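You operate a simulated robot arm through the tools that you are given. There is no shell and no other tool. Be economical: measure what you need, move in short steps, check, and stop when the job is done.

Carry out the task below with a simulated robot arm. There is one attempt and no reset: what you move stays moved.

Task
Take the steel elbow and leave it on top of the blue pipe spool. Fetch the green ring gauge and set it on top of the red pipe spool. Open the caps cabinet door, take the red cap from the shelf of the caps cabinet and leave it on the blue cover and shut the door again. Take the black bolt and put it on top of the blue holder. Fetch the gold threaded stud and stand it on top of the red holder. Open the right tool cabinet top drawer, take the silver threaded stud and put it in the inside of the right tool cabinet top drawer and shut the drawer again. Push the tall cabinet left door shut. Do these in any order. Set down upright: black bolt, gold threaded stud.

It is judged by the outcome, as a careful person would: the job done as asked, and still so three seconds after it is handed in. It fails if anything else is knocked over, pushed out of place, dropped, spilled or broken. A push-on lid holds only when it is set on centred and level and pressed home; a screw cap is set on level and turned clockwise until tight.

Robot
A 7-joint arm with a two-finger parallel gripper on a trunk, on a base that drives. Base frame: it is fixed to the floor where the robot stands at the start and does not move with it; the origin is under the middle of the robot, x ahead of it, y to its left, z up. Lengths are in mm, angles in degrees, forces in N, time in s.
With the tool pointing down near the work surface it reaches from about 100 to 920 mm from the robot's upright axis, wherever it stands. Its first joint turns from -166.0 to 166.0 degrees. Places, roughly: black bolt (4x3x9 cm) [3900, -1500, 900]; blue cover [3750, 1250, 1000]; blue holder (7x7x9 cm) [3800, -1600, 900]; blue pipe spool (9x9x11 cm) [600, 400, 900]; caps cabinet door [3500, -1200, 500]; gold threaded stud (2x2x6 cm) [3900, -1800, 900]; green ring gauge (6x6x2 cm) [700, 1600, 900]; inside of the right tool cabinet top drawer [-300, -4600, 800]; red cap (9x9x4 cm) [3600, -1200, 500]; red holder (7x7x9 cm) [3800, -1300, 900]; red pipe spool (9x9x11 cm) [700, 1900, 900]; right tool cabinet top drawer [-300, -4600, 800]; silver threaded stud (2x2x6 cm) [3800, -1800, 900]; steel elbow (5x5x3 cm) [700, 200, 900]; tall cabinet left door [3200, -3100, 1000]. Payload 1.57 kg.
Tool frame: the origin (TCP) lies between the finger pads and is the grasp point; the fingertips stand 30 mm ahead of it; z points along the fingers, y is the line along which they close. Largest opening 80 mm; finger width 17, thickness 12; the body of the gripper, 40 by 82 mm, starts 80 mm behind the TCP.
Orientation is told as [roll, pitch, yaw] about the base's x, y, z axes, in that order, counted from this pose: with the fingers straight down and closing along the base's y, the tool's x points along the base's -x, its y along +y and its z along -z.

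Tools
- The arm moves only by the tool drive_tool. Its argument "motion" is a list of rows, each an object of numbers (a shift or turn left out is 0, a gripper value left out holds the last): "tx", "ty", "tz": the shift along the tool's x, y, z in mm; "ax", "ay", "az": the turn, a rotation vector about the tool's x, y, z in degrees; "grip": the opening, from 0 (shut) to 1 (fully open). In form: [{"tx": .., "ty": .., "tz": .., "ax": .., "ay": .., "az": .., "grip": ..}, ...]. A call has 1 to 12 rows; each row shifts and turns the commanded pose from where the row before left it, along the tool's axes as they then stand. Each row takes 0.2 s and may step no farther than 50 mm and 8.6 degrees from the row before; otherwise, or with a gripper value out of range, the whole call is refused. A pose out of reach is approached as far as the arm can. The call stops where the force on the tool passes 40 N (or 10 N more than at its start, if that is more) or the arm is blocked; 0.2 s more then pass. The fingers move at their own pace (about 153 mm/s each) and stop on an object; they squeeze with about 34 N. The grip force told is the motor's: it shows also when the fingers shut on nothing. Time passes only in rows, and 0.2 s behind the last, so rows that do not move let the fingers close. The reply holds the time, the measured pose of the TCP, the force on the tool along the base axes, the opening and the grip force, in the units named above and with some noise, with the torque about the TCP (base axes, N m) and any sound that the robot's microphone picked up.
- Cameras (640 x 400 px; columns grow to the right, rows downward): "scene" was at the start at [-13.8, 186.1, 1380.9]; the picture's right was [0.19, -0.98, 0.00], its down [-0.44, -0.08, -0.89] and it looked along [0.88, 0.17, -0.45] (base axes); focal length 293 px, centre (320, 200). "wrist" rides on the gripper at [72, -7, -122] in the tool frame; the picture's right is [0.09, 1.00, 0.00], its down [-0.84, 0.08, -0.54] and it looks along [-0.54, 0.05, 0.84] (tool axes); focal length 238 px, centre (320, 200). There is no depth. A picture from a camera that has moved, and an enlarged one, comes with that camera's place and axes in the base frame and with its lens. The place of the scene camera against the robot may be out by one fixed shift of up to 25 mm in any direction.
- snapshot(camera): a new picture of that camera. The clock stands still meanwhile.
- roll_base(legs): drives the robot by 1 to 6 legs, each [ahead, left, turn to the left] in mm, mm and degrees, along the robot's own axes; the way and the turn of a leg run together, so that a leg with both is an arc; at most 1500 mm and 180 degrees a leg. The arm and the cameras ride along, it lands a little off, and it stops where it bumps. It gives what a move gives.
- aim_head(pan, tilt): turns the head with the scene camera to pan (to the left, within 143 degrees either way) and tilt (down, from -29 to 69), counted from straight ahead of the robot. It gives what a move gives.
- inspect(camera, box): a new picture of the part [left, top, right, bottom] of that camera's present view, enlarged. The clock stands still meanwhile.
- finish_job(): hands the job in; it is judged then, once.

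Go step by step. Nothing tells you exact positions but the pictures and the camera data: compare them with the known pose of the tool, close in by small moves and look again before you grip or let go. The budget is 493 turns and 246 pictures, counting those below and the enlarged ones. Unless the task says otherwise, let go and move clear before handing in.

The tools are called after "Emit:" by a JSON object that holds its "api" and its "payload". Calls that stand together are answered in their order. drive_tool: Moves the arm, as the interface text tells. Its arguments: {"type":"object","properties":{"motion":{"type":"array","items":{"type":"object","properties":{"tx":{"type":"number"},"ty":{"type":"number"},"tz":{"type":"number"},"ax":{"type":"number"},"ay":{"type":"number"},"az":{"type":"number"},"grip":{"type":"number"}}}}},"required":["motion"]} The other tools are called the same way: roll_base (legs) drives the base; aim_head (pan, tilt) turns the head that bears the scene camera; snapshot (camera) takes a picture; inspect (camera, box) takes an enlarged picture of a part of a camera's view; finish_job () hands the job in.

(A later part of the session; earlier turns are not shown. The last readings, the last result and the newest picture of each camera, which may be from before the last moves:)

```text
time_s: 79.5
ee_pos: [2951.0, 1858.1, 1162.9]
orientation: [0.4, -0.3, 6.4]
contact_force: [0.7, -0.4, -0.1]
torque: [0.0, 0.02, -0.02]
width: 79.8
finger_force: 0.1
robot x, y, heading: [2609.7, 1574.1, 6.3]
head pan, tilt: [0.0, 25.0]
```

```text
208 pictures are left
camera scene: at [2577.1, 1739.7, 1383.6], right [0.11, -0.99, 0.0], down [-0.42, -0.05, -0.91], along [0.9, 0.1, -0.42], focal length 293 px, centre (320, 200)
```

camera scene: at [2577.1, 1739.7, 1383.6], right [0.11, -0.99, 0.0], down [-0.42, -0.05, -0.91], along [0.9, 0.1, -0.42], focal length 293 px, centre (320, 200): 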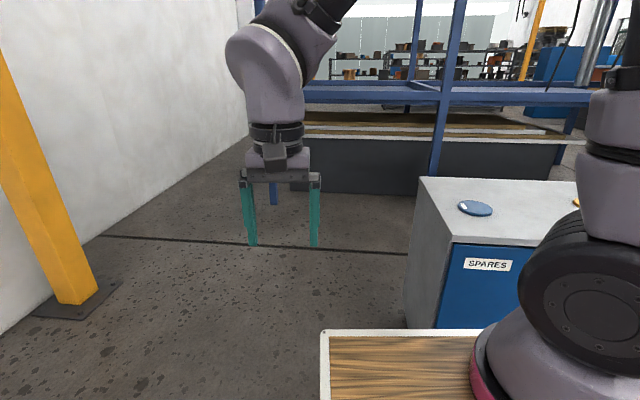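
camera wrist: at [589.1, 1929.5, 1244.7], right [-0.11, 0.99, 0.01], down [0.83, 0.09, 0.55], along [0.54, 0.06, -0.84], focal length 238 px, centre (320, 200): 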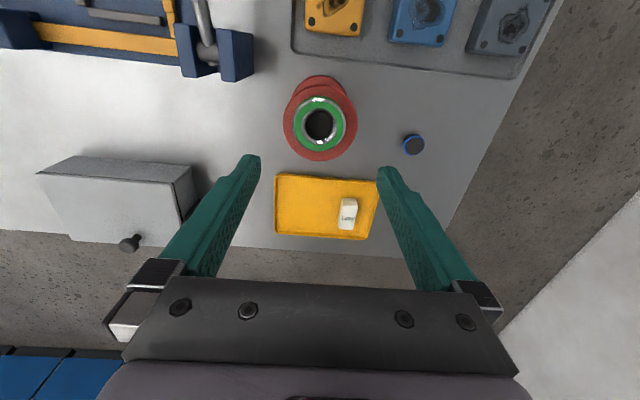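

The blue cover lies on the SPARES cabinet top. I square up and drive right along the aisle towards the caps cabinet.

Emit:
{"api": "roll_base", "payload": {"legs": [[0, 0, -6.3], [0, -1300, 0], [0, -1300, 0]]}}

Emit:
{"api": "aim_head", "payload": {"pan": -10, "tilt": 25}}

Emit:
{"api": "snapshot", "payload": {"camera": "scene"}}

```text
time_s: 92.5
ee_pos: [3022.6, -745.8, 1161.7]
orientation: [0.4, -0.3, 2.0]
contact_force: [0.2, 0.1, -0.7]
torque: [0.02, -0.02, -0.01]
width: 80.0
finger_force: 0.1
robot x, y, heading: [2662.2, -1004.1, 2.0]
head pan, tilt: [0.0, 25.0]
```

```text
time_s: 93.3
ee_pos: [3021.4, -746.2, 1162.9]
orientation: [0.4, -0.2, 2.0]
contact_force: [0.2, 0.4, -1.0]
torque: [-0.01, 0.05, 0.0]
width: 79.8
finger_force: 0.1
robot x, y, heading: [2659.5, -1003.4, 1.8]
head pan, tilt: [-10.0, 25.0]
```

```text
207 pictures are left
camera scene: at [2642.2, -851.4, 1383.5], right [-0.14, -0.99, 0.0], down [-0.42, 0.06, -0.91], along [0.9, -0.13, -0.42], focal length 293 px, centre (320, 200)
```

scene: 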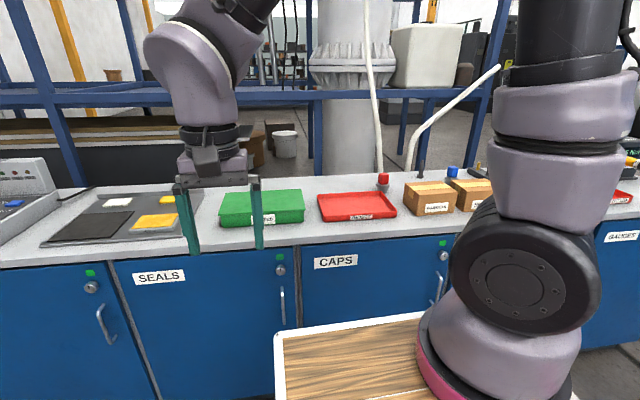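

The CAPS door has its handle on its right side and its hinge on the left. I move further right to see the holders, bolt and studs.

Emit:
{"api": "roll_base", "payload": {"legs": [[0, -550, -1.8]]}}

Emit:
{"api": "aim_head", "payload": {"pan": 10, "tilt": 20}}

Emit:
{"api": "snapshot", "payload": {"camera": "scene"}}

```text
time_s: 96.4
ee_pos: [3040.7, -1302.3, 1162.0]
orientation: [0.4, -0.3, 0.2]
contact_force: [0.0, 0.2, 1.0]
torque: [-0.02, 0.01, 0.0]
width: 80.1
finger_force: 0.2
robot x, y, heading: [2674.6, -1552.0, 0.2]
head pan, tilt: [-10.0, 25.0]
```

```text
time_s: 97.2
ee_pos: [3041.2, -1302.4, 1161.8]
orientation: [0.4, -0.3, 0.3]
contact_force: [0.5, -0.2, -0.4]
torque: [0.03, 0.0, 0.01]
width: 80.2
finger_force: 0.0
robot x, y, heading: [2670.4, -1548.3, 0.3]
head pan, tilt: [10.0, 20.0]
```

```text
206 pictures are left
camera scene: at [2659.2, -1364.4, 1391.6], right [0.18, -0.98, 0.0], down [-0.34, -0.06, -0.94], along [0.92, 0.17, -0.34], focal length 293 px, centre (320, 200)
```

scene: 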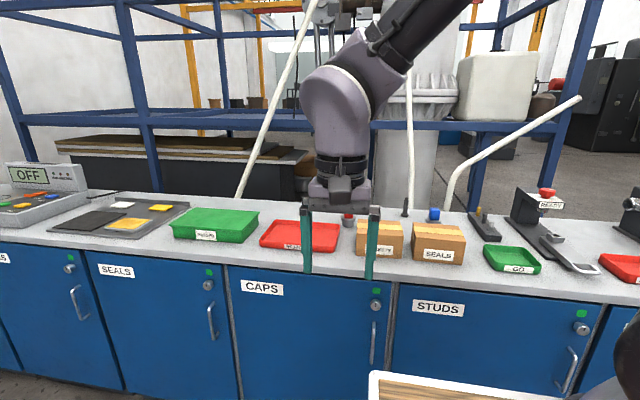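

Emit:
{"api": "inspect", "payload": {"camera": "scene", "box": [330, 180, 650, 300]}}

```text
refused: 650 is not a number from 0 to 640
```

The holders, bolt and studs look to be at the back of the counter, so I zoom there.

Emit:
{"api": "inspect", "payload": {"camera": "scene", "box": [320, 180, 512, 300]}}

Emit:
{"api": "inspect", "payload": {"camera": "scene", "box": [448, 170, 640, 290]}}

```text
3.33 times, centred on (416, 240) of scene
camera zoom: at [2659.2, -1364.4, 1391.6], right [0.18, -0.98, 0.0], down [-0.34, -0.06, -0.94], along [0.92, 0.17, -0.34], focal length 976 px, centre (0, 67)
```

zoom: 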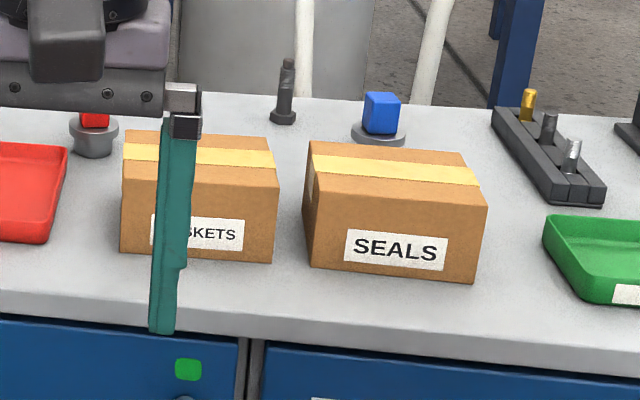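

```text
3.33 times, centred on (544, 230) of scene
camera zoom: at [2659.2, -1364.4, 1391.6], right [0.18, -0.98, 0.0], down [-0.34, -0.06, -0.94], along [0.92, 0.17, -0.34], focal length 976 px, centre (-427, 100)
```

zoom: 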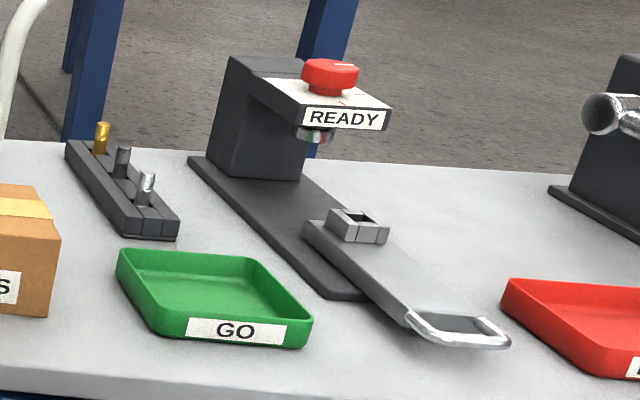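

The black bolt stands near (3865, −1512), the blue holder near (3830, −1622), and the stud rack near (3830, −1790). I drive up close to the counter.

Emit:
{"api": "roll_base", "payload": {"legs": [[0, -100, 0], [290, 0, 0]]}}

Emit:
{"api": "aim_head", "payload": {"pan": 0, "tilt": 40}}

Emit:
{"api": "snapshot", "payload": {"camera": "scene"}}

Emit:
{"api": "snapshot", "payload": {"camera": "wrist"}}

```text
time_s: 100.0
ee_pos: [3335.7, -1401.3, 1162.2]
orientation: [0.5, -0.3, 0.2]
contact_force: [1.1, 0.0, -0.5]
torque: [-0.02, -0.01, -0.03]
width: 79.8
finger_force: 0.1
robot x, y, heading: [2967.0, -1649.2, 0.1]
head pan, tilt: [10.0, 20.0]
```

```text
time_s: 100.8
ee_pos: [3336.3, -1400.3, 1161.3]
orientation: [0.4, -0.4, 0.2]
contact_force: [-0.4, -0.3, -0.1]
torque: [-0.03, -0.03, 0.04]
width: 80.0
finger_force: 0.0
robot x, y, heading: [2966.6, -1647.0, 0.6]
head pan, tilt: [0.0, 40.0]
```

```text
203 pictures are left
camera scene: at [2947.4, -1477.6, 1360.3], right [0.0, -1.0, 0.0], down [-0.64, 0.0, -0.77], along [0.77, 0.0, -0.64], focal length 293 px, centre (320, 200)
```

scene: 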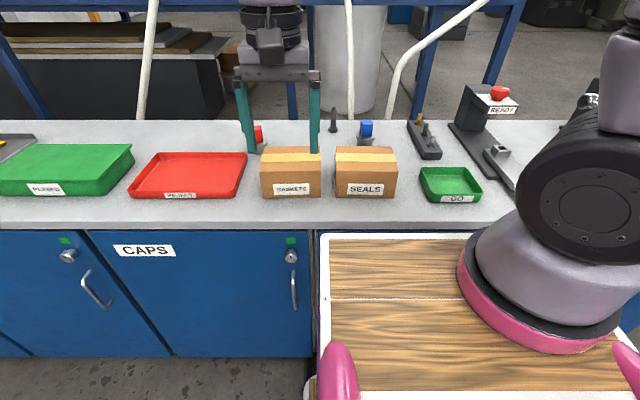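

```text
202 pictures are left
camera wrist: at [3262.7, -1408.1, 1283.0], right [-0.1, 1.0, 0.01], down [0.83, 0.08, 0.55], along [0.54, 0.06, -0.84], focal length 238 px, centre (320, 200)
```

wrist: 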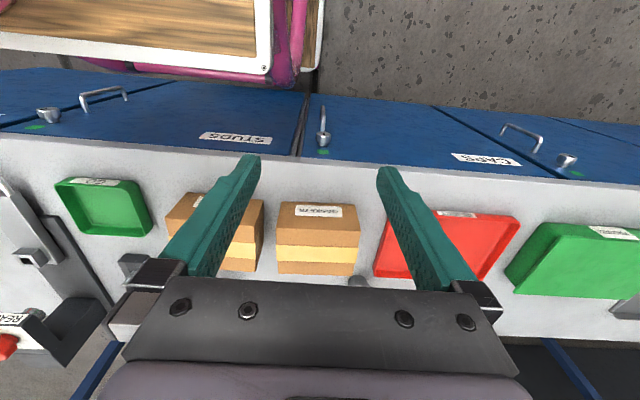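

I need to be about 60 mm closer to reach the bolt near (3870, −1520). Then I'll move the arm above it.

Emit:
{"api": "roll_base", "payload": {"legs": [[60, 0, -0.4]]}}

Emit:
{"api": "drive_tool", "payload": {"motion": [{"tx": -45, "ty": -10}, {"tx": -45, "ty": -12}, {"tx": -45, "ty": -12}, {"tx": -45, "ty": -12}, {"tx": -45, "ty": -12}, {"tx": -45, "ty": -12}, {"tx": -45, "ty": -12}, {"tx": -45, "ty": -12}, {"tx": -45, "ty": -12}, {"tx": -30, "ty": -12}, {"tx": 0}]}}

Emit:
{"api": "snapshot", "payload": {"camera": "wrist"}}

Emit:
{"api": "snapshot", "payload": {"camera": "scene"}}

```text
time_s: 101.8
ee_pos: [3398.1, -1403.8, 1162.3]
orientation: [0.3, -0.2, -0.3]
contact_force: [-0.2, -0.1, -0.3]
torque: [-0.01, 0.01, -0.01]
width: 80.0
finger_force: 0.0
robot x, y, heading: [3029.4, -1643.8, -0.1]
head pan, tilt: [0.0, 40.0]
```

```text
time_s: 104.2
ee_pos: [3832.8, -1523.4, 1163.8]
orientation: [0.2, -0.2, -0.2]
contact_force: [0.0, 0.7, 0.1]
torque: [0.0, 0.0, -0.02]
width: 80.1
finger_force: 0.0
robot x, y, heading: [3028.0, -1644.0, -0.0]
head pan, tilt: [0.0, 40.0]
```

```text
201 pictures are left
camera wrist: at [3760.0, -1531.8, 1284.0], right [-0.09, 1.0, 0.01], down [0.83, 0.07, 0.55], along [0.54, 0.05, -0.84], focal length 238 px, centre (320, 200)
```

wrist: 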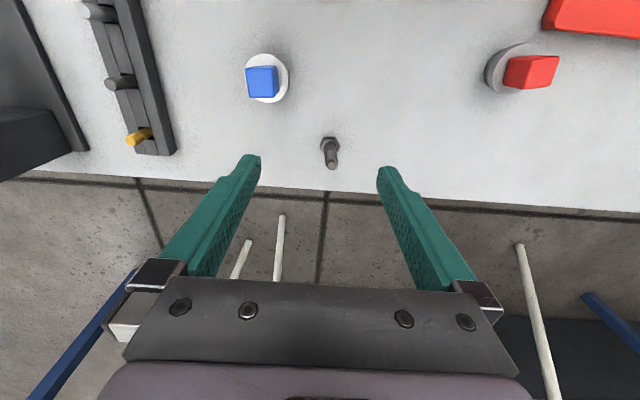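

```text
200 pictures are left
camera scene: at [3009.4, -1477.5, 1360.2], right [0.0, -1.0, 0.0], down [-0.64, 0.0, -0.77], along [0.77, 0.0, -0.64], focal length 293 px, centre (320, 200)
```

scene: 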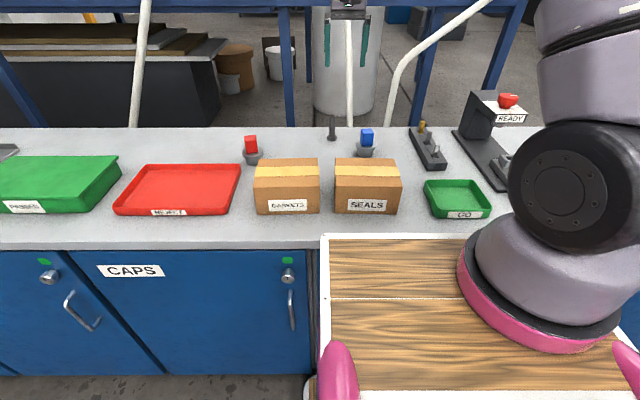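

Emit:
{"api": "inspect", "payload": {"camera": "wrist", "box": [230, 40, 390, 140]}}

Emit:
{"api": "inspect", "payload": {"camera": "scene", "box": [300, 90, 460, 190]}}

```text
4.00 times, centred on (310, 90) of wrist
camera zoom: at [3760.0, -1531.8, 1284.0], right [-0.09, 1.0, 0.01], down [0.83, 0.07, 0.55], along [0.54, 0.05, -0.84], focal length 953 px, centre (360, 640)
```

zoom: 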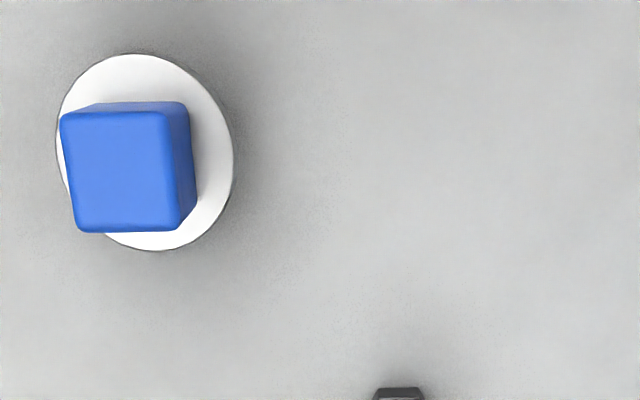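

```text
4.00 times, centred on (380, 140) of scene
camera zoom: at [3009.4, -1477.5, 1360.2], right [0.0, -1.0, 0.0], down [-0.64, 0.0, -0.77], along [0.77, 0.0, -0.64], focal length 1171 px, centre (80, 440)
```

zoom: 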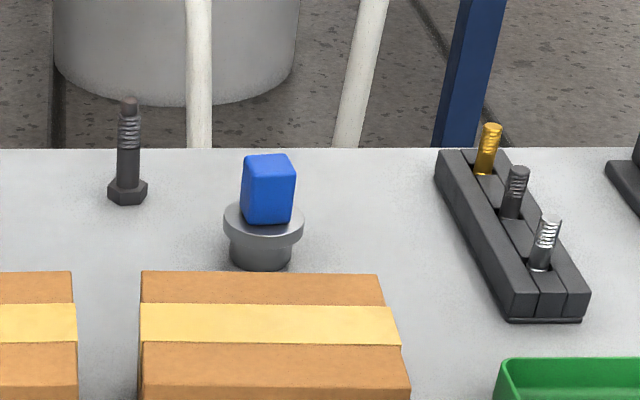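

The counter is at about z 900 and the bolt stands head-down near (3891, −1508). I move over it and check.

Emit:
{"api": "drive_tool", "payload": {"motion": [{"tx": -29, "ty": 8}, {"tx": -29, "ty": 8}, {"tz": 40}, {"tz": 40}, {"tz": 0}]}}

Emit:
{"api": "snapshot", "payload": {"camera": "wrist"}}

```text
time_s: 105.4
ee_pos: [3893.2, -1506.3, 1083.2]
orientation: [0.4, -0.3, -0.3]
contact_force: [-0.2, -0.6, 0.6]
torque: [0.02, 0.0, -0.01]
width: 80.1
finger_force: 0.0
robot x, y, heading: [3026.9, -1644.7, -0.1]
head pan, tilt: [0.0, 40.0]
```

```text
197 pictures are left
camera wrist: at [3818.1, -1512.3, 1204.5], right [-0.09, 1.0, 0.01], down [0.83, 0.07, 0.55], along [0.54, 0.05, -0.84], focal length 238 px, centre (320, 200)
```

wrist: 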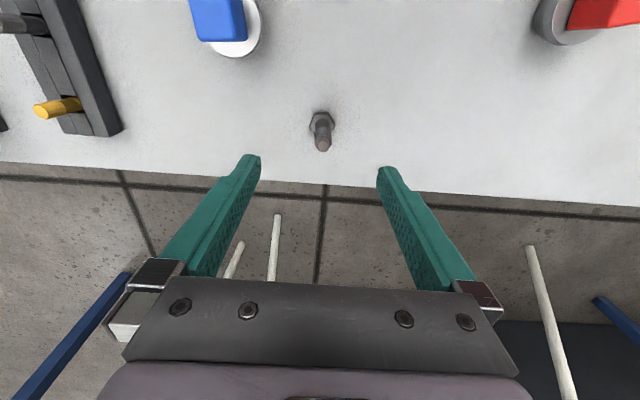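

The bolt axis is at about (3896, −1502). I shift and descend, with the fingers on either side of the shaft.

Emit:
{"api": "drive_tool", "payload": {"motion": [{"tx": -2.8, "ty": 4.3, "tz": 20}, {"tz": 40}, {"tz": 40}, {"tz": 22}, {"tz": 0}]}}

Emit:
{"api": "snapshot", "payload": {"camera": "wrist"}}

```text
time_s: 106.6
ee_pos: [3893.7, -1500.4, 963.5]
orientation: [0.4, -0.2, -0.2]
contact_force: [-0.5, -0.8, 0.2]
torque: [-0.02, 0.02, 0.0]
width: 79.8
finger_force: 0.1
robot x, y, heading: [3029.3, -1649.3, -0.2]
head pan, tilt: [0.0, 40.0]
```

```text
196 pictures are left
camera wrist: at [3820.6, -1508.1, 1084.3], right [-0.09, 1.0, 0.01], down [0.83, 0.07, 0.55], along [0.54, 0.05, -0.84], focal length 238 px, centre (320, 200)
```

wrist: 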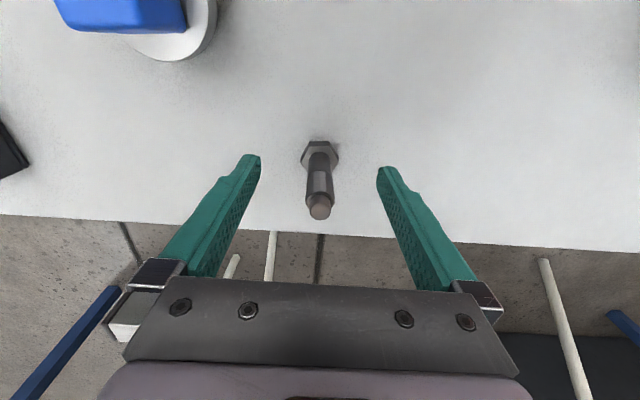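

The bolt is centred between the fingers. I grip slowly and lift.

Emit:
{"api": "drive_tool", "payload": {"motion": [{"grip": 0.5}, {"grip": 0.3}, {"grip": 0.2}, {"grip": 0.1}, {"grip": 0}, {"tz": 0}, {"tz": -10}, {"tz": -40}, {"tz": -50}, {"tz": -50}, {"tz": 0}]}}

Emit:
{"api": "snapshot", "payload": {"camera": "wrist"}}

Emit:
{"api": "snapshot", "payload": {"camera": "scene"}}

```text
time_s: 109.0
ee_pos: [3893.5, -1501.4, 1112.4]
orientation: [0.3, -0.4, -0.2]
contact_force: [0.2, 0.3, -0.3]
torque: [-0.03, -0.02, 0.01]
width: 0.1
finger_force: 20.7
robot x, y, heading: [3029.2, -1646.2, -0.2]
head pan, tilt: [0.0, 40.0]
```

```text
195 pictures are left
camera wrist: at [3820.0, -1508.8, 1233.5], right [-0.09, 1.0, 0.01], down [0.83, 0.07, 0.55], along [0.54, 0.05, -0.84], focal length 238 px, centre (320, 200)
```

wrist: 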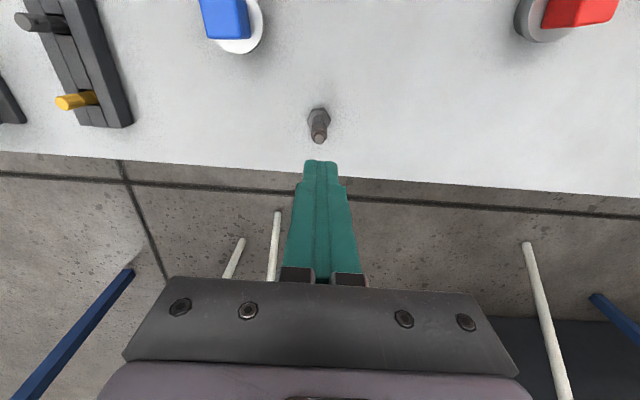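

```text
194 pictures are left
camera scene: at [3009.6, -1477.5, 1360.2], right [0.0, -1.0, 0.0], down [-0.64, 0.0, -0.77], along [0.77, 0.0, -0.64], focal length 293 px, centre (320, 200)
```

scene: 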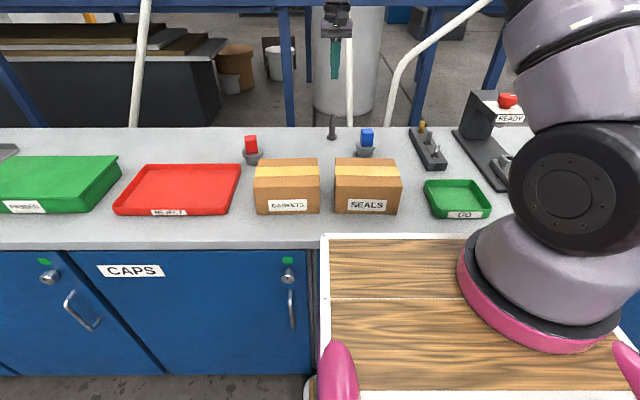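

The fingers passed in front of the bolt: comparing the two pictures, the counter is lower (about z 865) and the bolt is at about x = 3906. I open, shift and go lower.

Emit:
{"api": "drive_tool", "payload": {"motion": [{"grip": 1, "tx": -12}, {"tz": 0}, {"tz": 40}, {"tz": 40}, {"tz": 40}, {"tz": 20}, {"tz": 0}]}}

Emit:
{"api": "snapshot", "payload": {"camera": "wrist"}}

```text
time_s: 110.6
ee_pos: [3904.7, -1501.4, 971.2]
orientation: [0.3, -0.1, -0.1]
contact_force: [-0.1, 0.0, -0.6]
torque: [-0.01, -0.04, -0.03]
width: 80.2
finger_force: 0.1
robot x, y, heading: [3026.3, -1646.7, -0.2]
head pan, tilt: [0.0, 40.0]
```

```text
193 pictures are left
camera wrist: at [3832.2, -1508.5, 1092.3], right [-0.09, 1.0, 0.01], down [0.83, 0.07, 0.55], along [0.54, 0.05, -0.84], focal length 238 px, centre (320, 200)
```

wrist: 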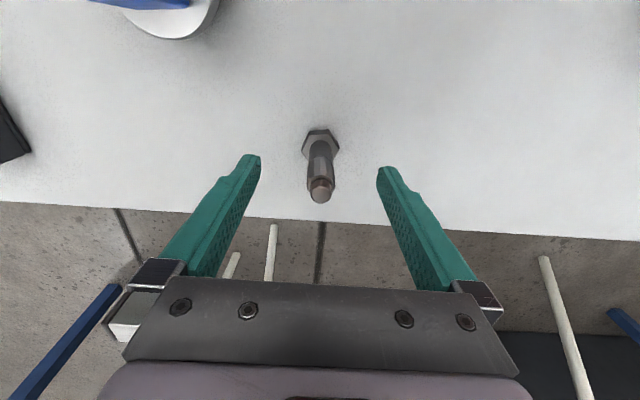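

Emit:
{"api": "drive_tool", "payload": {"motion": [{"tx": -4}, {"tz": 20}, {"tz": 20}, {"tz": 0}]}}

Emit:
{"api": "inspect", "payload": {"camera": "wrist", "box": [220, 120, 420, 245]}}

Emit:
{"api": "inspect", "payload": {"camera": "scene", "box": [280, 70, 400, 170]}}

```text
time_s: 111.6
ee_pos: [3911.0, -1500.8, 932.6]
orientation: [0.4, -0.3, -0.3]
contact_force: [0.8, 0.1, -0.1]
torque: [0.02, -0.02, 0.03]
width: 80.0
finger_force: 0.0
robot x, y, heading: [3027.6, -1645.2, -0.2]
head pan, tilt: [0.0, 40.0]
```

```text
3.20 times, centred on (320, 182) of wrist
camera zoom: at [3837.9, -1509.3, 1053.4], right [-0.09, 1.0, 0.01], down [0.83, 0.07, 0.55], along [0.54, 0.05, -0.84], focal length 763 px, centre (320, 256)
```

zoom: 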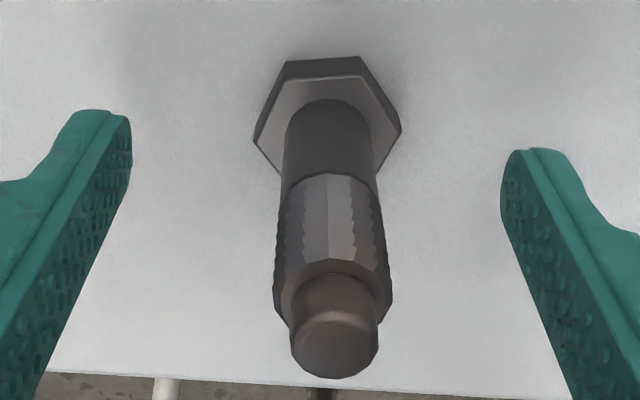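

```text
4.00 times, centred on (340, 120) of scene
camera zoom: at [3009.4, -1477.5, 1360.2], right [0.0, -1.0, 0.0], down [-0.64, 0.0, -0.77], along [0.77, 0.0, -0.64], focal length 1171 px, centre (240, 520)
```

zoom: 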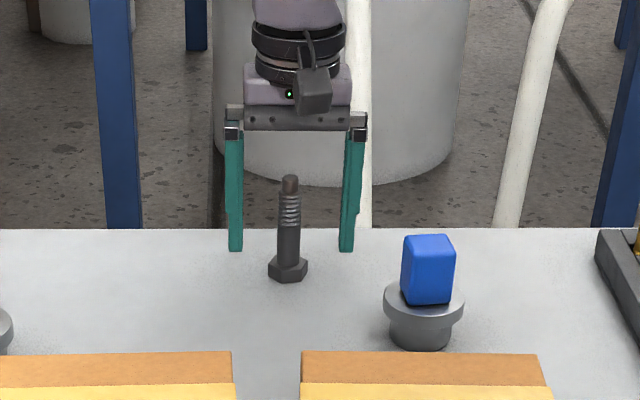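

The bolt shaft now lies between the pads, so I grip slowly and lift.

Emit:
{"api": "drive_tool", "payload": {"motion": [{"ty": 1.5, "grip": 0.5}, {"grip": 0.35}, {"grip": 0.25}, {"grip": 0.1}, {"grip": 0}, {"tz": 0}, {"tz": -10}, {"tz": -40}, {"tz": -50}, {"tz": -50}, {"tz": 0}]}}

Emit:
{"api": "snapshot", "payload": {"camera": "wrist"}}

Emit:
{"api": "snapshot", "payload": {"camera": "scene"}}

```text
time_s: 114.0
ee_pos: [3911.8, -1501.4, 1084.5]
orientation: [0.3, -0.2, -0.2]
contact_force: [-0.1, -0.1, -2.2]
torque: [-0.01, -0.04, -0.01]
width: 19.2
finger_force: 33.8
robot x, y, heading: [3029.7, -1646.8, -0.1]
head pan, tilt: [0.0, 40.0]
```

```text
190 pictures are left
camera wrist: at [3838.0, -1508.5, 1204.0], right [-0.09, 1.0, 0.01], down [0.83, 0.07, 0.55], along [0.54, 0.05, -0.84], focal length 238 px, centre (320, 200)
```

wrist: 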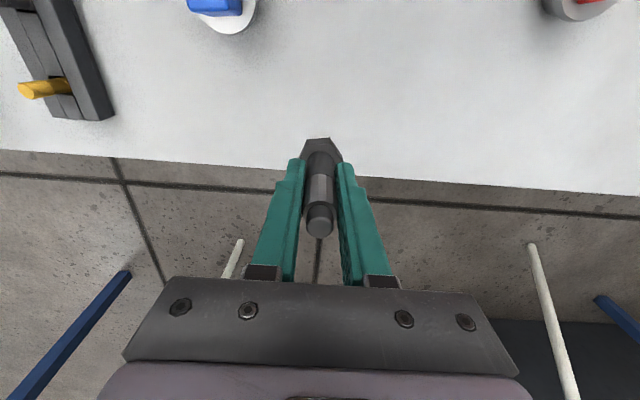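

```text
189 pictures are left
camera scene: at [3009.7, -1477.5, 1360.2], right [0.0, -1.0, 0.0], down [-0.64, 0.0, -0.77], along [0.77, 0.0, -0.64], focal length 293 px, centre (320, 200)
```

scene: 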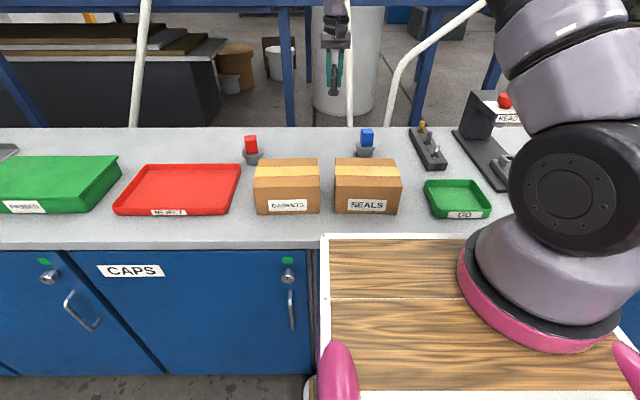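

The bolt is held upright. The blue holder's top centre is near (3806, −1602, 955), so I carry it there at height.

Emit:
{"api": "drive_tool", "payload": {"motion": [{"tx": 35, "ty": -33}, {"tx": 35, "ty": -33}, {"tx": 36, "ty": -34}, {"tz": 0}, {"tz": 0}]}}

Emit:
{"api": "snapshot", "payload": {"camera": "wrist"}}

Emit:
{"api": "inspect", "payload": {"camera": "scene", "box": [310, 70, 430, 170]}}

```text
time_s: 115.2
ee_pos: [3803.5, -1599.8, 1081.7]
orientation: [0.3, -0.3, -0.2]
contact_force: [-1.0, -0.4, -2.3]
torque: [0.0, -0.01, 0.01]
width: 19.3
finger_force: 33.5
robot x, y, heading: [3028.2, -1647.9, -0.2]
head pan, tilt: [0.0, 40.0]
```

```text
188 pictures are left
camera wrist: at [3730.6, -1606.3, 1202.4], right [-0.09, 1.0, 0.01], down [0.83, 0.07, 0.55], along [0.54, 0.05, -0.84], focal length 238 px, centre (320, 200)
```

wrist: 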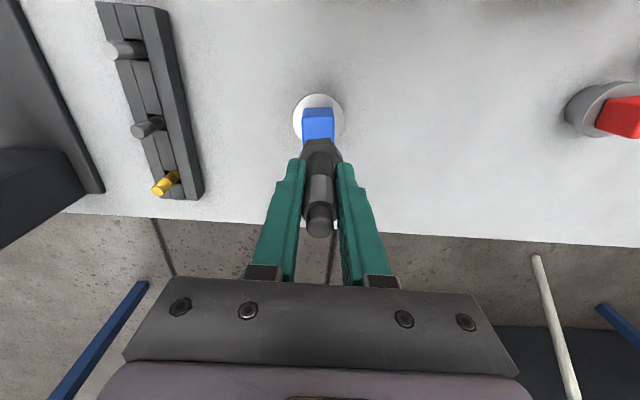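

```text
4.00 times, centred on (370, 120) of scene
camera zoom: at [3009.6, -1477.5, 1360.2], right [0.0, -1.0, 0.0], down [-0.64, 0.0, -0.77], along [0.77, 0.0, -0.64], focal length 1171 px, centre (120, 520)
```

zoom: 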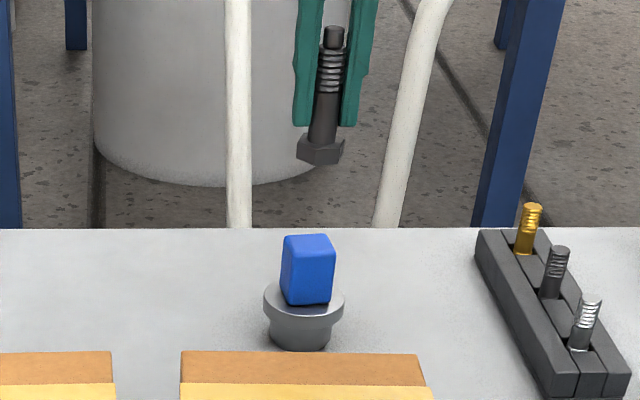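

The bolt hangs vertical and is aligned over the blue block to within about 3 mm. I lower it to just above the top and check.

Emit:
{"api": "drive_tool", "payload": {"motion": [{"tz": 25}, {"tz": 20}, {"tz": 0}]}}

Emit:
{"api": "inspect", "payload": {"camera": "wrist", "box": [240, 80, 400, 180]}}

Emit:
{"api": "inspect", "payload": {"camera": "scene", "box": [310, 70, 430, 170]}}

```text
time_s: 116.0
ee_pos: [3804.1, -1599.0, 1035.4]
orientation: [0.4, -0.3, -0.2]
contact_force: [0.4, 0.0, -3.0]
torque: [-0.01, 0.01, 0.02]
width: 19.1
finger_force: 33.7
robot x, y, heading: [3028.1, -1647.2, -0.2]
head pan, tilt: [0.0, 40.0]
```

```text
4.00 times, centred on (320, 130) of wrist
camera zoom: at [3730.6, -1606.3, 1156.1], right [-0.09, 1.0, 0.01], down [0.83, 0.07, 0.55], along [0.54, 0.05, -0.84], focal length 953 px, centre (320, 480)
```

zoom: 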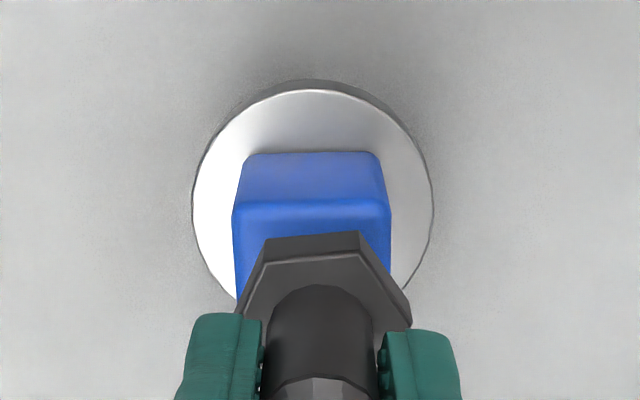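

```text
4.00 times, centred on (370, 120) of scene
camera zoom: at [3009.5, -1477.5, 1360.2], right [0.0, -1.0, 0.0], down [-0.64, 0.0, -0.77], along [0.77, 0.0, -0.64], focal length 1171 px, centre (120, 520)
```

zoom: 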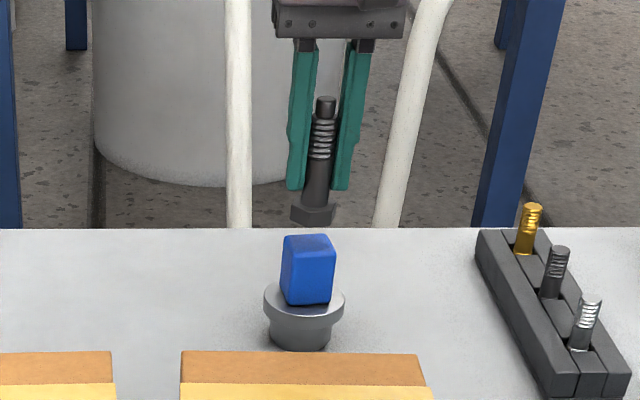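

I'm unsure of the exact height, so I lower in small steps and compare the bolt head with the block's edge directly.

Emit:
{"api": "drive_tool", "payload": {"motion": [{"tz": 5}, {"tz": 4}, {"tz": 3}, {"tz": 2}, {"tz": 2}, {"tz": 2}, {"tz": 0}]}}

Emit:
{"api": "inspect", "payload": {"camera": "wrist", "box": [240, 80, 400, 180]}}

Emit:
{"api": "inspect", "payload": {"camera": "scene", "box": [330, 90, 410, 160]}}

```text
time_s: 117.6
ee_pos: [3804.0, -1599.6, 1018.1]
orientation: [0.3, -0.3, -0.2]
contact_force: [0.6, 0.4, -2.2]
torque: [0.01, 0.01, 0.03]
width: 19.3
finger_force: 33.1
robot x, y, heading: [3029.2, -1646.6, -0.1]
head pan, tilt: [0.0, 40.0]
```

```text
4.00 times, centred on (320, 130) of wrist
camera zoom: at [3731.1, -1606.6, 1138.2], right [-0.09, 1.0, 0.01], down [0.83, 0.07, 0.55], along [0.54, 0.05, -0.84], focal length 953 px, centre (320, 480)
```

zoom: 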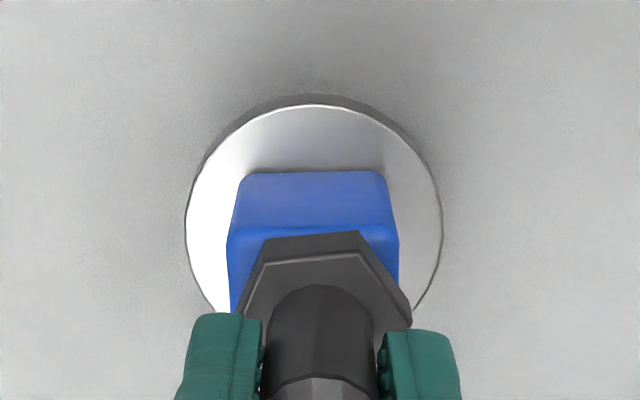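

```text
5.71 times, centred on (370, 125) of scene
camera zoom: at [3009.5, -1477.5, 1360.2], right [0.0, -1.0, 0.0], down [-0.64, 0.0, -0.77], along [0.77, 0.0, -0.64], focal length 1672 px, centre (34, 629)
```

zoom: 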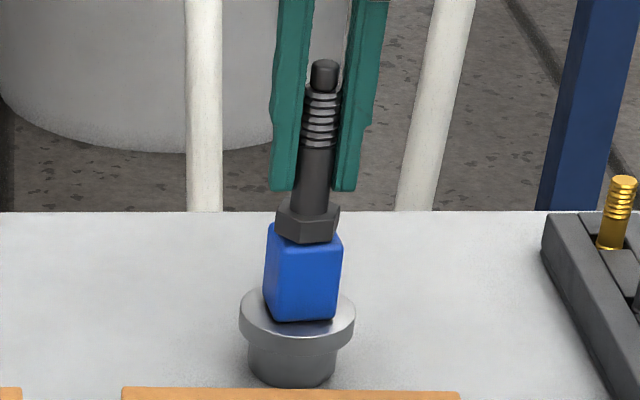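

Nearly there: the lateral alignment looks good. I keep lowering in 2 mm steps until I feel contact.

Emit:
{"api": "drive_tool", "payload": {"motion": [{"tz": 2}, {"tz": 2}, {"tz": 2}, {"tz": 0}]}}

Emit:
{"api": "inspect", "payload": {"camera": "wrist", "box": [240, 80, 400, 180]}}

Emit:
{"api": "inspect", "payload": {"camera": "scene", "box": [330, 90, 410, 160]}}

```text
time_s: 118.6
ee_pos: [3805.0, -1599.3, 1014.2]
orientation: [0.3, -0.6, -0.2]
contact_force: [0.4, 1.5, 28.9]
torque: [-0.32, 0.01, -0.15]
width: 19.1
finger_force: 33.6
robot x, y, heading: [3026.8, -1645.4, -0.3]
head pan, tilt: [0.0, 40.0]
```

```text
4.00 times, centred on (320, 130) of wrist
camera zoom: at [3730.4, -1606.9, 1134.7], right [-0.09, 1.0, 0.01], down [0.83, 0.07, 0.55], along [0.55, 0.05, -0.83], focal length 953 px, centre (320, 480)
```

zoom: 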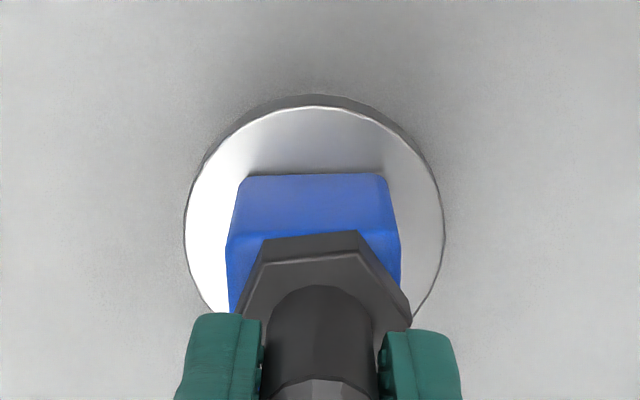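

```text
5.71 times, centred on (370, 125) of scene
camera zoom: at [3008.5, -1477.5, 1360.2], right [0.0, -1.0, 0.0], down [-0.64, 0.0, -0.77], along [0.77, 0.0, -0.64], focal length 1672 px, centre (34, 629)
```

zoom: 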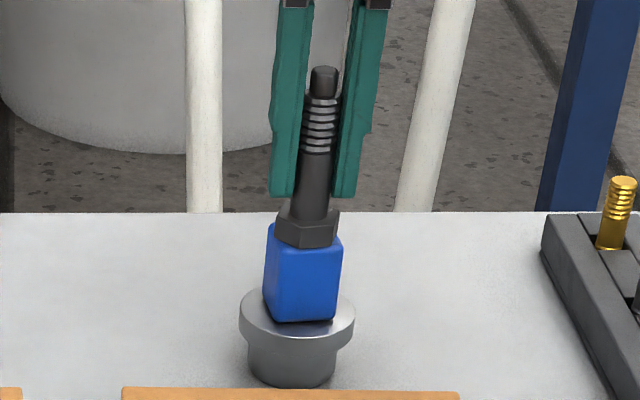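

The bolt rests on the block with the head nearly flush with its edges. I relieve the force, open slowly and rise straight up.

Emit:
{"api": "drive_tool", "payload": {"motion": [{"tz": -1.5}, {"tz": 0}, {"grip": 0.35}, {"grip": 0.6}, {"grip": 0.8}, {"tz": 0}, {"tz": -30}, {"tz": -40}, {"tz": -50}, {"tz": 0}]}}

Emit:
{"api": "inspect", "payload": {"camera": "scene", "box": [310, 80, 470, 180]}}

Emit:
{"api": "snapshot", "payload": {"camera": "wrist"}}

```text
time_s: 120.8
ee_pos: [3801.8, -1604.1, 1133.4]
orientation: [0.4, -0.3, -0.1]
contact_force: [-0.6, 0.2, -0.4]
torque: [0.0, 0.0, -0.01]
width: 63.8
finger_force: 0.0
robot x, y, heading: [3027.7, -1646.3, -0.3]
head pan, tilt: [0.0, 40.0]
```

```text
4.00 times, centred on (390, 130) of scene
camera zoom: at [3009.6, -1477.5, 1360.2], right [0.0, -1.0, 0.0], down [-0.64, 0.0, -0.77], along [0.77, 0.0, -0.64], focal length 1171 px, centre (40, 480)
```

zoom: 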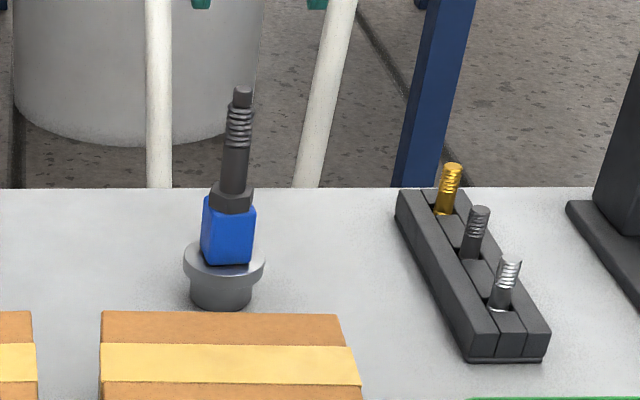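

```text
179 pictures are left
camera wrist: at [3729.1, -1609.8, 1254.5], right [-0.09, 1.0, 0.01], down [0.83, 0.07, 0.55], along [0.54, 0.05, -0.84], focal length 238 px, centre (320, 200)
```

wrist: 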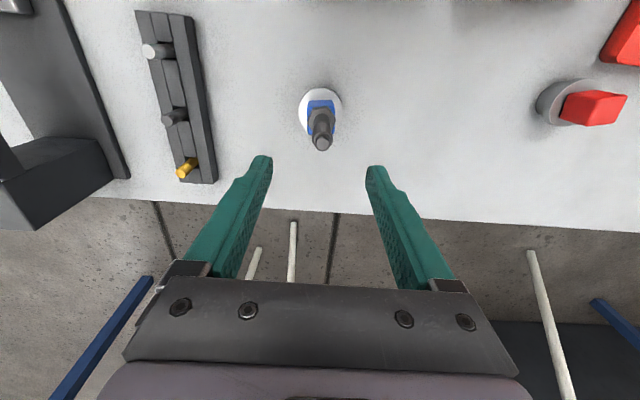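

The bolt stands on the blue holder. The gold stud's top is near (3905, −1804), so I move over it.

Emit:
{"api": "drive_tool", "payload": {"motion": [{"ty": -40, "grip": 0.6}, {"tx": -20, "ty": -40}, {"tx": -25, "ty": -40}, {"tx": -28, "ty": -40}, {"tx": -28, "ty": -40}, {"tz": 40}, {"tz": 0}]}}

Emit:
{"api": "snapshot", "payload": {"camera": "wrist"}}

```text
time_s: 122.4
ee_pos: [3903.3, -1801.6, 1092.5]
orientation: [0.3, -0.3, -0.2]
contact_force: [-0.3, 0.2, 0.1]
torque: [0.02, 0.01, -0.01]
width: 48.0
finger_force: 0.0
robot x, y, heading: [3029.5, -1650.4, -0.4]
head pan, tilt: [0.0, 40.0]
```

```text
178 pictures are left
camera wrist: at [3830.4, -1809.2, 1214.0], right [-0.09, 1.0, 0.01], down [0.83, 0.07, 0.55], along [0.54, 0.05, -0.84], focal length 238 px, centre (320, 200)
```

wrist: 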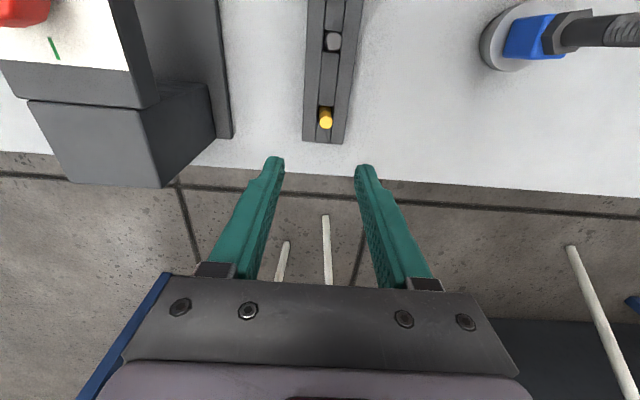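

Emit:
{"api": "drive_tool", "payload": {"motion": [{"ty": 6, "tz": 40}, {"tz": 40}, {"tz": 10}, {"tz": 0}]}}

Emit:
{"api": "inspect", "payload": {"camera": "wrist", "box": [220, 80, 420, 205]}}

```text
time_s: 123.4
ee_pos: [3903.9, -1793.6, 1004.8]
orientation: [0.4, -0.3, -0.1]
contact_force: [-1.0, -0.5, -0.3]
torque: [-0.01, 0.0, -0.01]
width: 47.9
finger_force: 0.1
robot x, y, heading: [3030.4, -1646.4, -0.2]
head pan, tilt: [0.0, 40.0]
```

```text
3.20 times, centred on (320, 142) of wrist
camera zoom: at [3831.0, -1801.1, 1125.6], right [-0.09, 1.0, 0.01], down [0.83, 0.07, 0.55], along [0.54, 0.05, -0.84], focal length 763 px, centre (320, 384)
```

zoom: 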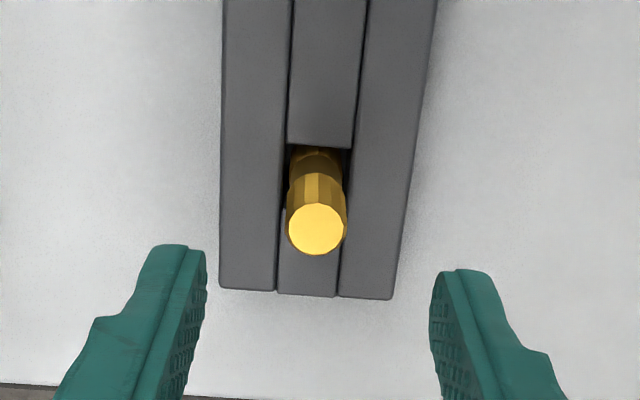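

Emit:
{"api": "drive_tool", "payload": {"motion": [{"ty": -1, "tz": 20}, {"tz": 20}, {"tz": 0}]}}

Emit:
{"api": "inspect", "payload": {"camera": "wrist", "box": [220, 100, 420, 225]}}

Emit:
{"api": "inspect", "payload": {"camera": "scene", "box": [370, 70, 490, 170]}}

```text
time_s: 124.2
ee_pos: [3906.3, -1794.5, 963.7]
orientation: [0.4, -0.3, -0.3]
contact_force: [-0.2, -0.3, 0.5]
torque: [0.0, 0.0, 0.02]
width: 48.1
finger_force: 0.0
robot x, y, heading: [3032.4, -1647.2, -0.3]
head pan, tilt: [0.0, 40.0]
```

```text
3.20 times, centred on (320, 162) of wrist
camera zoom: at [3832.7, -1801.6, 1084.8], right [-0.09, 1.0, 0.01], down [0.83, 0.07, 0.55], along [0.54, 0.05, -0.84], focal length 763 px, centre (320, 320)
```

zoom: 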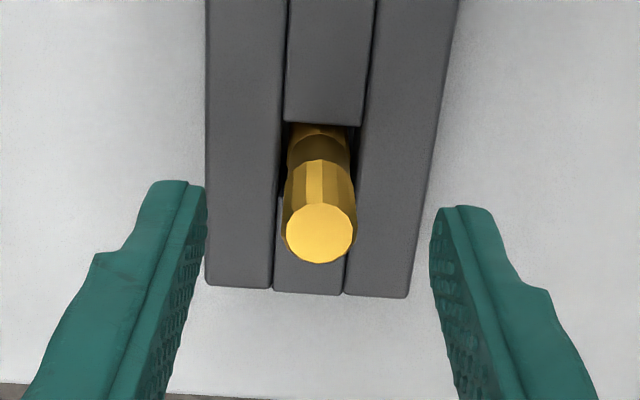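

```text
4.00 times, centred on (430, 120) of scene
camera zoom: at [3009.4, -1477.6, 1360.2], right [0.0, -1.0, 0.0], down [-0.64, 0.0, -0.77], along [0.77, 0.0, -0.64], focal length 1171 px, centre (-120, 520)
```

zoom: 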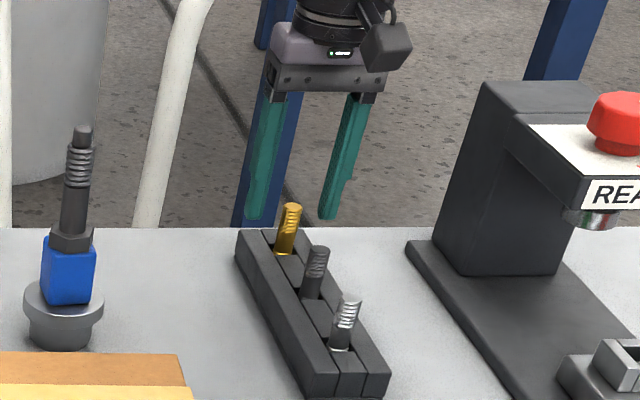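

Combining both views, the stud top is at about (3902, −1794, 944). I shift 4 mm back, lower to put the tips beside the stud, and grip.

Emit:
{"api": "drive_tool", "payload": {"motion": [{"tx": 4}, {"tz": 10}, {"tz": 10}, {"tz": 0}, {"grip": 0.45}, {"grip": 0.35}, {"tz": 0}]}}

Emit:
{"api": "inspect", "payload": {"camera": "wrist", "box": [220, 100, 420, 225]}}

```text
time_s: 125.8
ee_pos: [3899.5, -1793.8, 943.8]
orientation: [0.5, -0.2, -0.1]
contact_force: [0.1, 0.4, -0.4]
torque: [-0.02, 0.0, -0.03]
width: 28.0
finger_force: 0.1
robot x, y, heading: [3026.7, -1646.4, -0.1]
head pan, tilt: [0.0, 40.0]
```

```text
3.20 times, centred on (320, 162) of wrist
camera zoom: at [3826.9, -1801.4, 1064.7], right [-0.09, 1.0, 0.01], down [0.83, 0.07, 0.55], along [0.54, 0.05, -0.84], focal length 763 px, centre (320, 320)
```

zoom: 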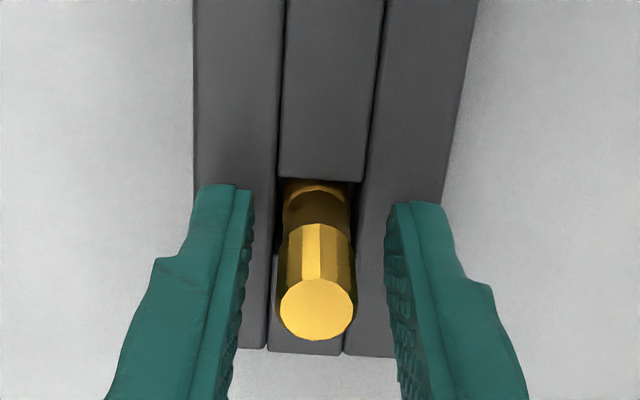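

Emit:
{"api": "drive_tool", "payload": {"motion": [{"grip": 0.28}, {"grip": 0.2}, {"grip": 0.1}, {"grip": 0}, {"tz": 0}, {"tz": -10}, {"tz": -20}, {"tz": -40}, {"tz": -40}, {"tz": -40}, {"tz": 0}]}}

Emit:
{"api": "snapshot", "payload": {"camera": "wrist"}}

Emit:
{"api": "inspect", "payload": {"camera": "scene", "box": [370, 20, 490, 120]}}

```text
time_s: 128.2
ee_pos: [3900.5, -1793.0, 1091.9]
orientation: [0.4, -0.4, -0.2]
contact_force: [-0.5, -0.8, -1.6]
torque: [0.0, 0.0, 0.0]
width: 14.4
finger_force: 30.7
robot x, y, heading: [3025.8, -1649.1, -0.1]
head pan, tilt: [0.0, 40.0]
```

```text
173 pictures are left
camera wrist: at [3827.5, -1801.0, 1213.7], right [-0.09, 1.0, 0.01], down [0.83, 0.07, 0.55], along [0.54, 0.05, -0.84], focal length 238 px, centre (320, 200)
```

wrist: 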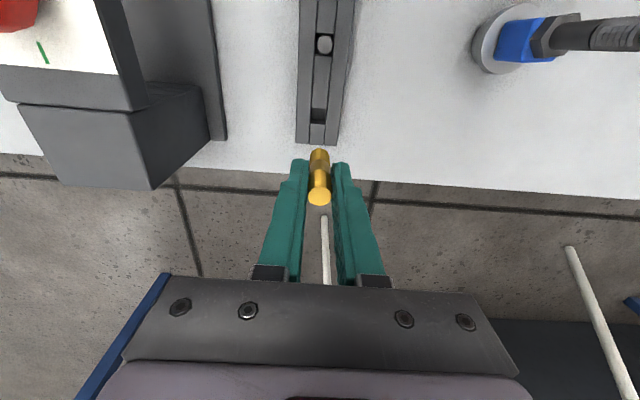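

```text
4.00 times, centred on (430, 70) of scene
camera zoom: at [3009.6, -1477.6, 1360.2], right [0.0, -1.0, 0.0], down [-0.64, 0.0, -0.77], along [0.77, 0.0, -0.64], focal length 1171 px, centre (-120, 720)
```

zoom: 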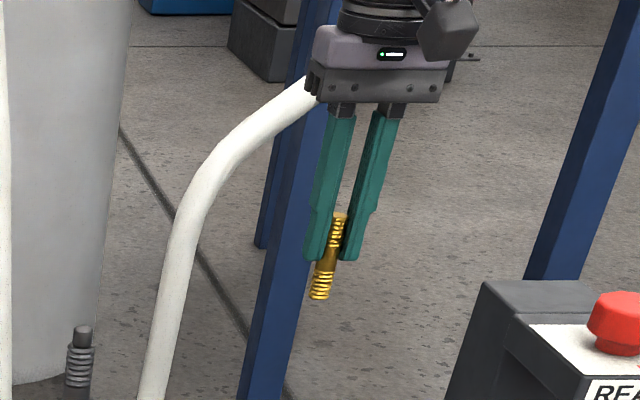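

The gold stud is held upright by its middle. I raise it and carry it towards the red holder near (3765, −1269), passing high above the bolt.

Emit:
{"api": "drive_tool", "payload": {"motion": [{"tz": -40}, {"tz": -40}, {"ty": 49, "tx": 6}, {"ty": 49, "tx": 6}, {"ty": 49, "tx": 6}, {"ty": 49, "tx": 6}, {"ty": 49, "tx": 6}, {"ty": 49, "tx": 15}, {"ty": 46, "tx": 18}, {"ty": 46, "tx": 18}, {"ty": 46, "tx": 18}, {"ty": 46, "tx": 18}]}}

Emit:
{"api": "drive_tool", "payload": {"motion": [{"ty": 46, "tx": 18}, {"tz": 20}, {"tz": 0}]}}

Emit:
{"api": "snapshot", "payload": {"camera": "wrist"}}

Emit:
{"api": "snapshot", "payload": {"camera": "scene"}}

```text
refused: row 8 steps farther than a row can; nothing moved
```

```text
time_s: 129.0
ee_pos: [3882.2, -1748.5, 1072.0]
orientation: [0.4, -0.3, -0.2]
contact_force: [-0.2, 0.6, -0.9]
torque: [-0.03, 0.04, -0.01]
width: 14.4
finger_force: 31.0
robot x, y, heading: [3028.5, -1643.3, -0.5]
head pan, tilt: [0.0, 40.0]
```

```text
171 pictures are left
camera wrist: at [3809.4, -1755.9, 1193.1], right [-0.09, 1.0, 0.01], down [0.83, 0.07, 0.55], along [0.54, 0.05, -0.84], focal length 238 px, centre (320, 200)
```

wrist: 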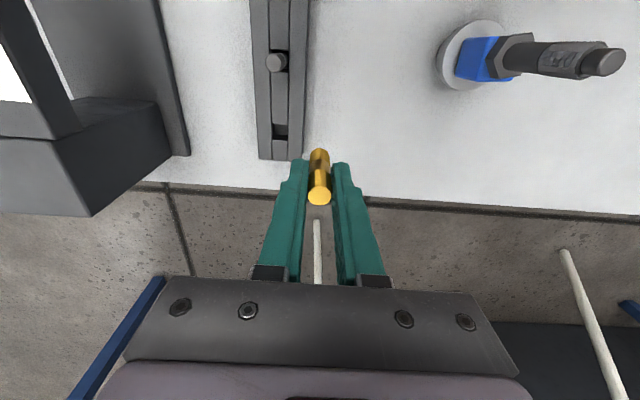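

```text
170 pictures are left
camera scene: at [3009.4, -1477.6, 1360.2], right [0.0, -1.0, 0.0], down [-0.64, 0.0, -0.77], along [0.77, 0.0, -0.64], focal length 293 px, centre (320, 200)
```

scene: 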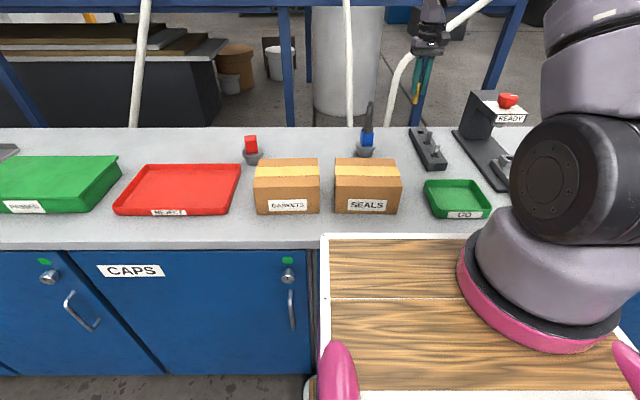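

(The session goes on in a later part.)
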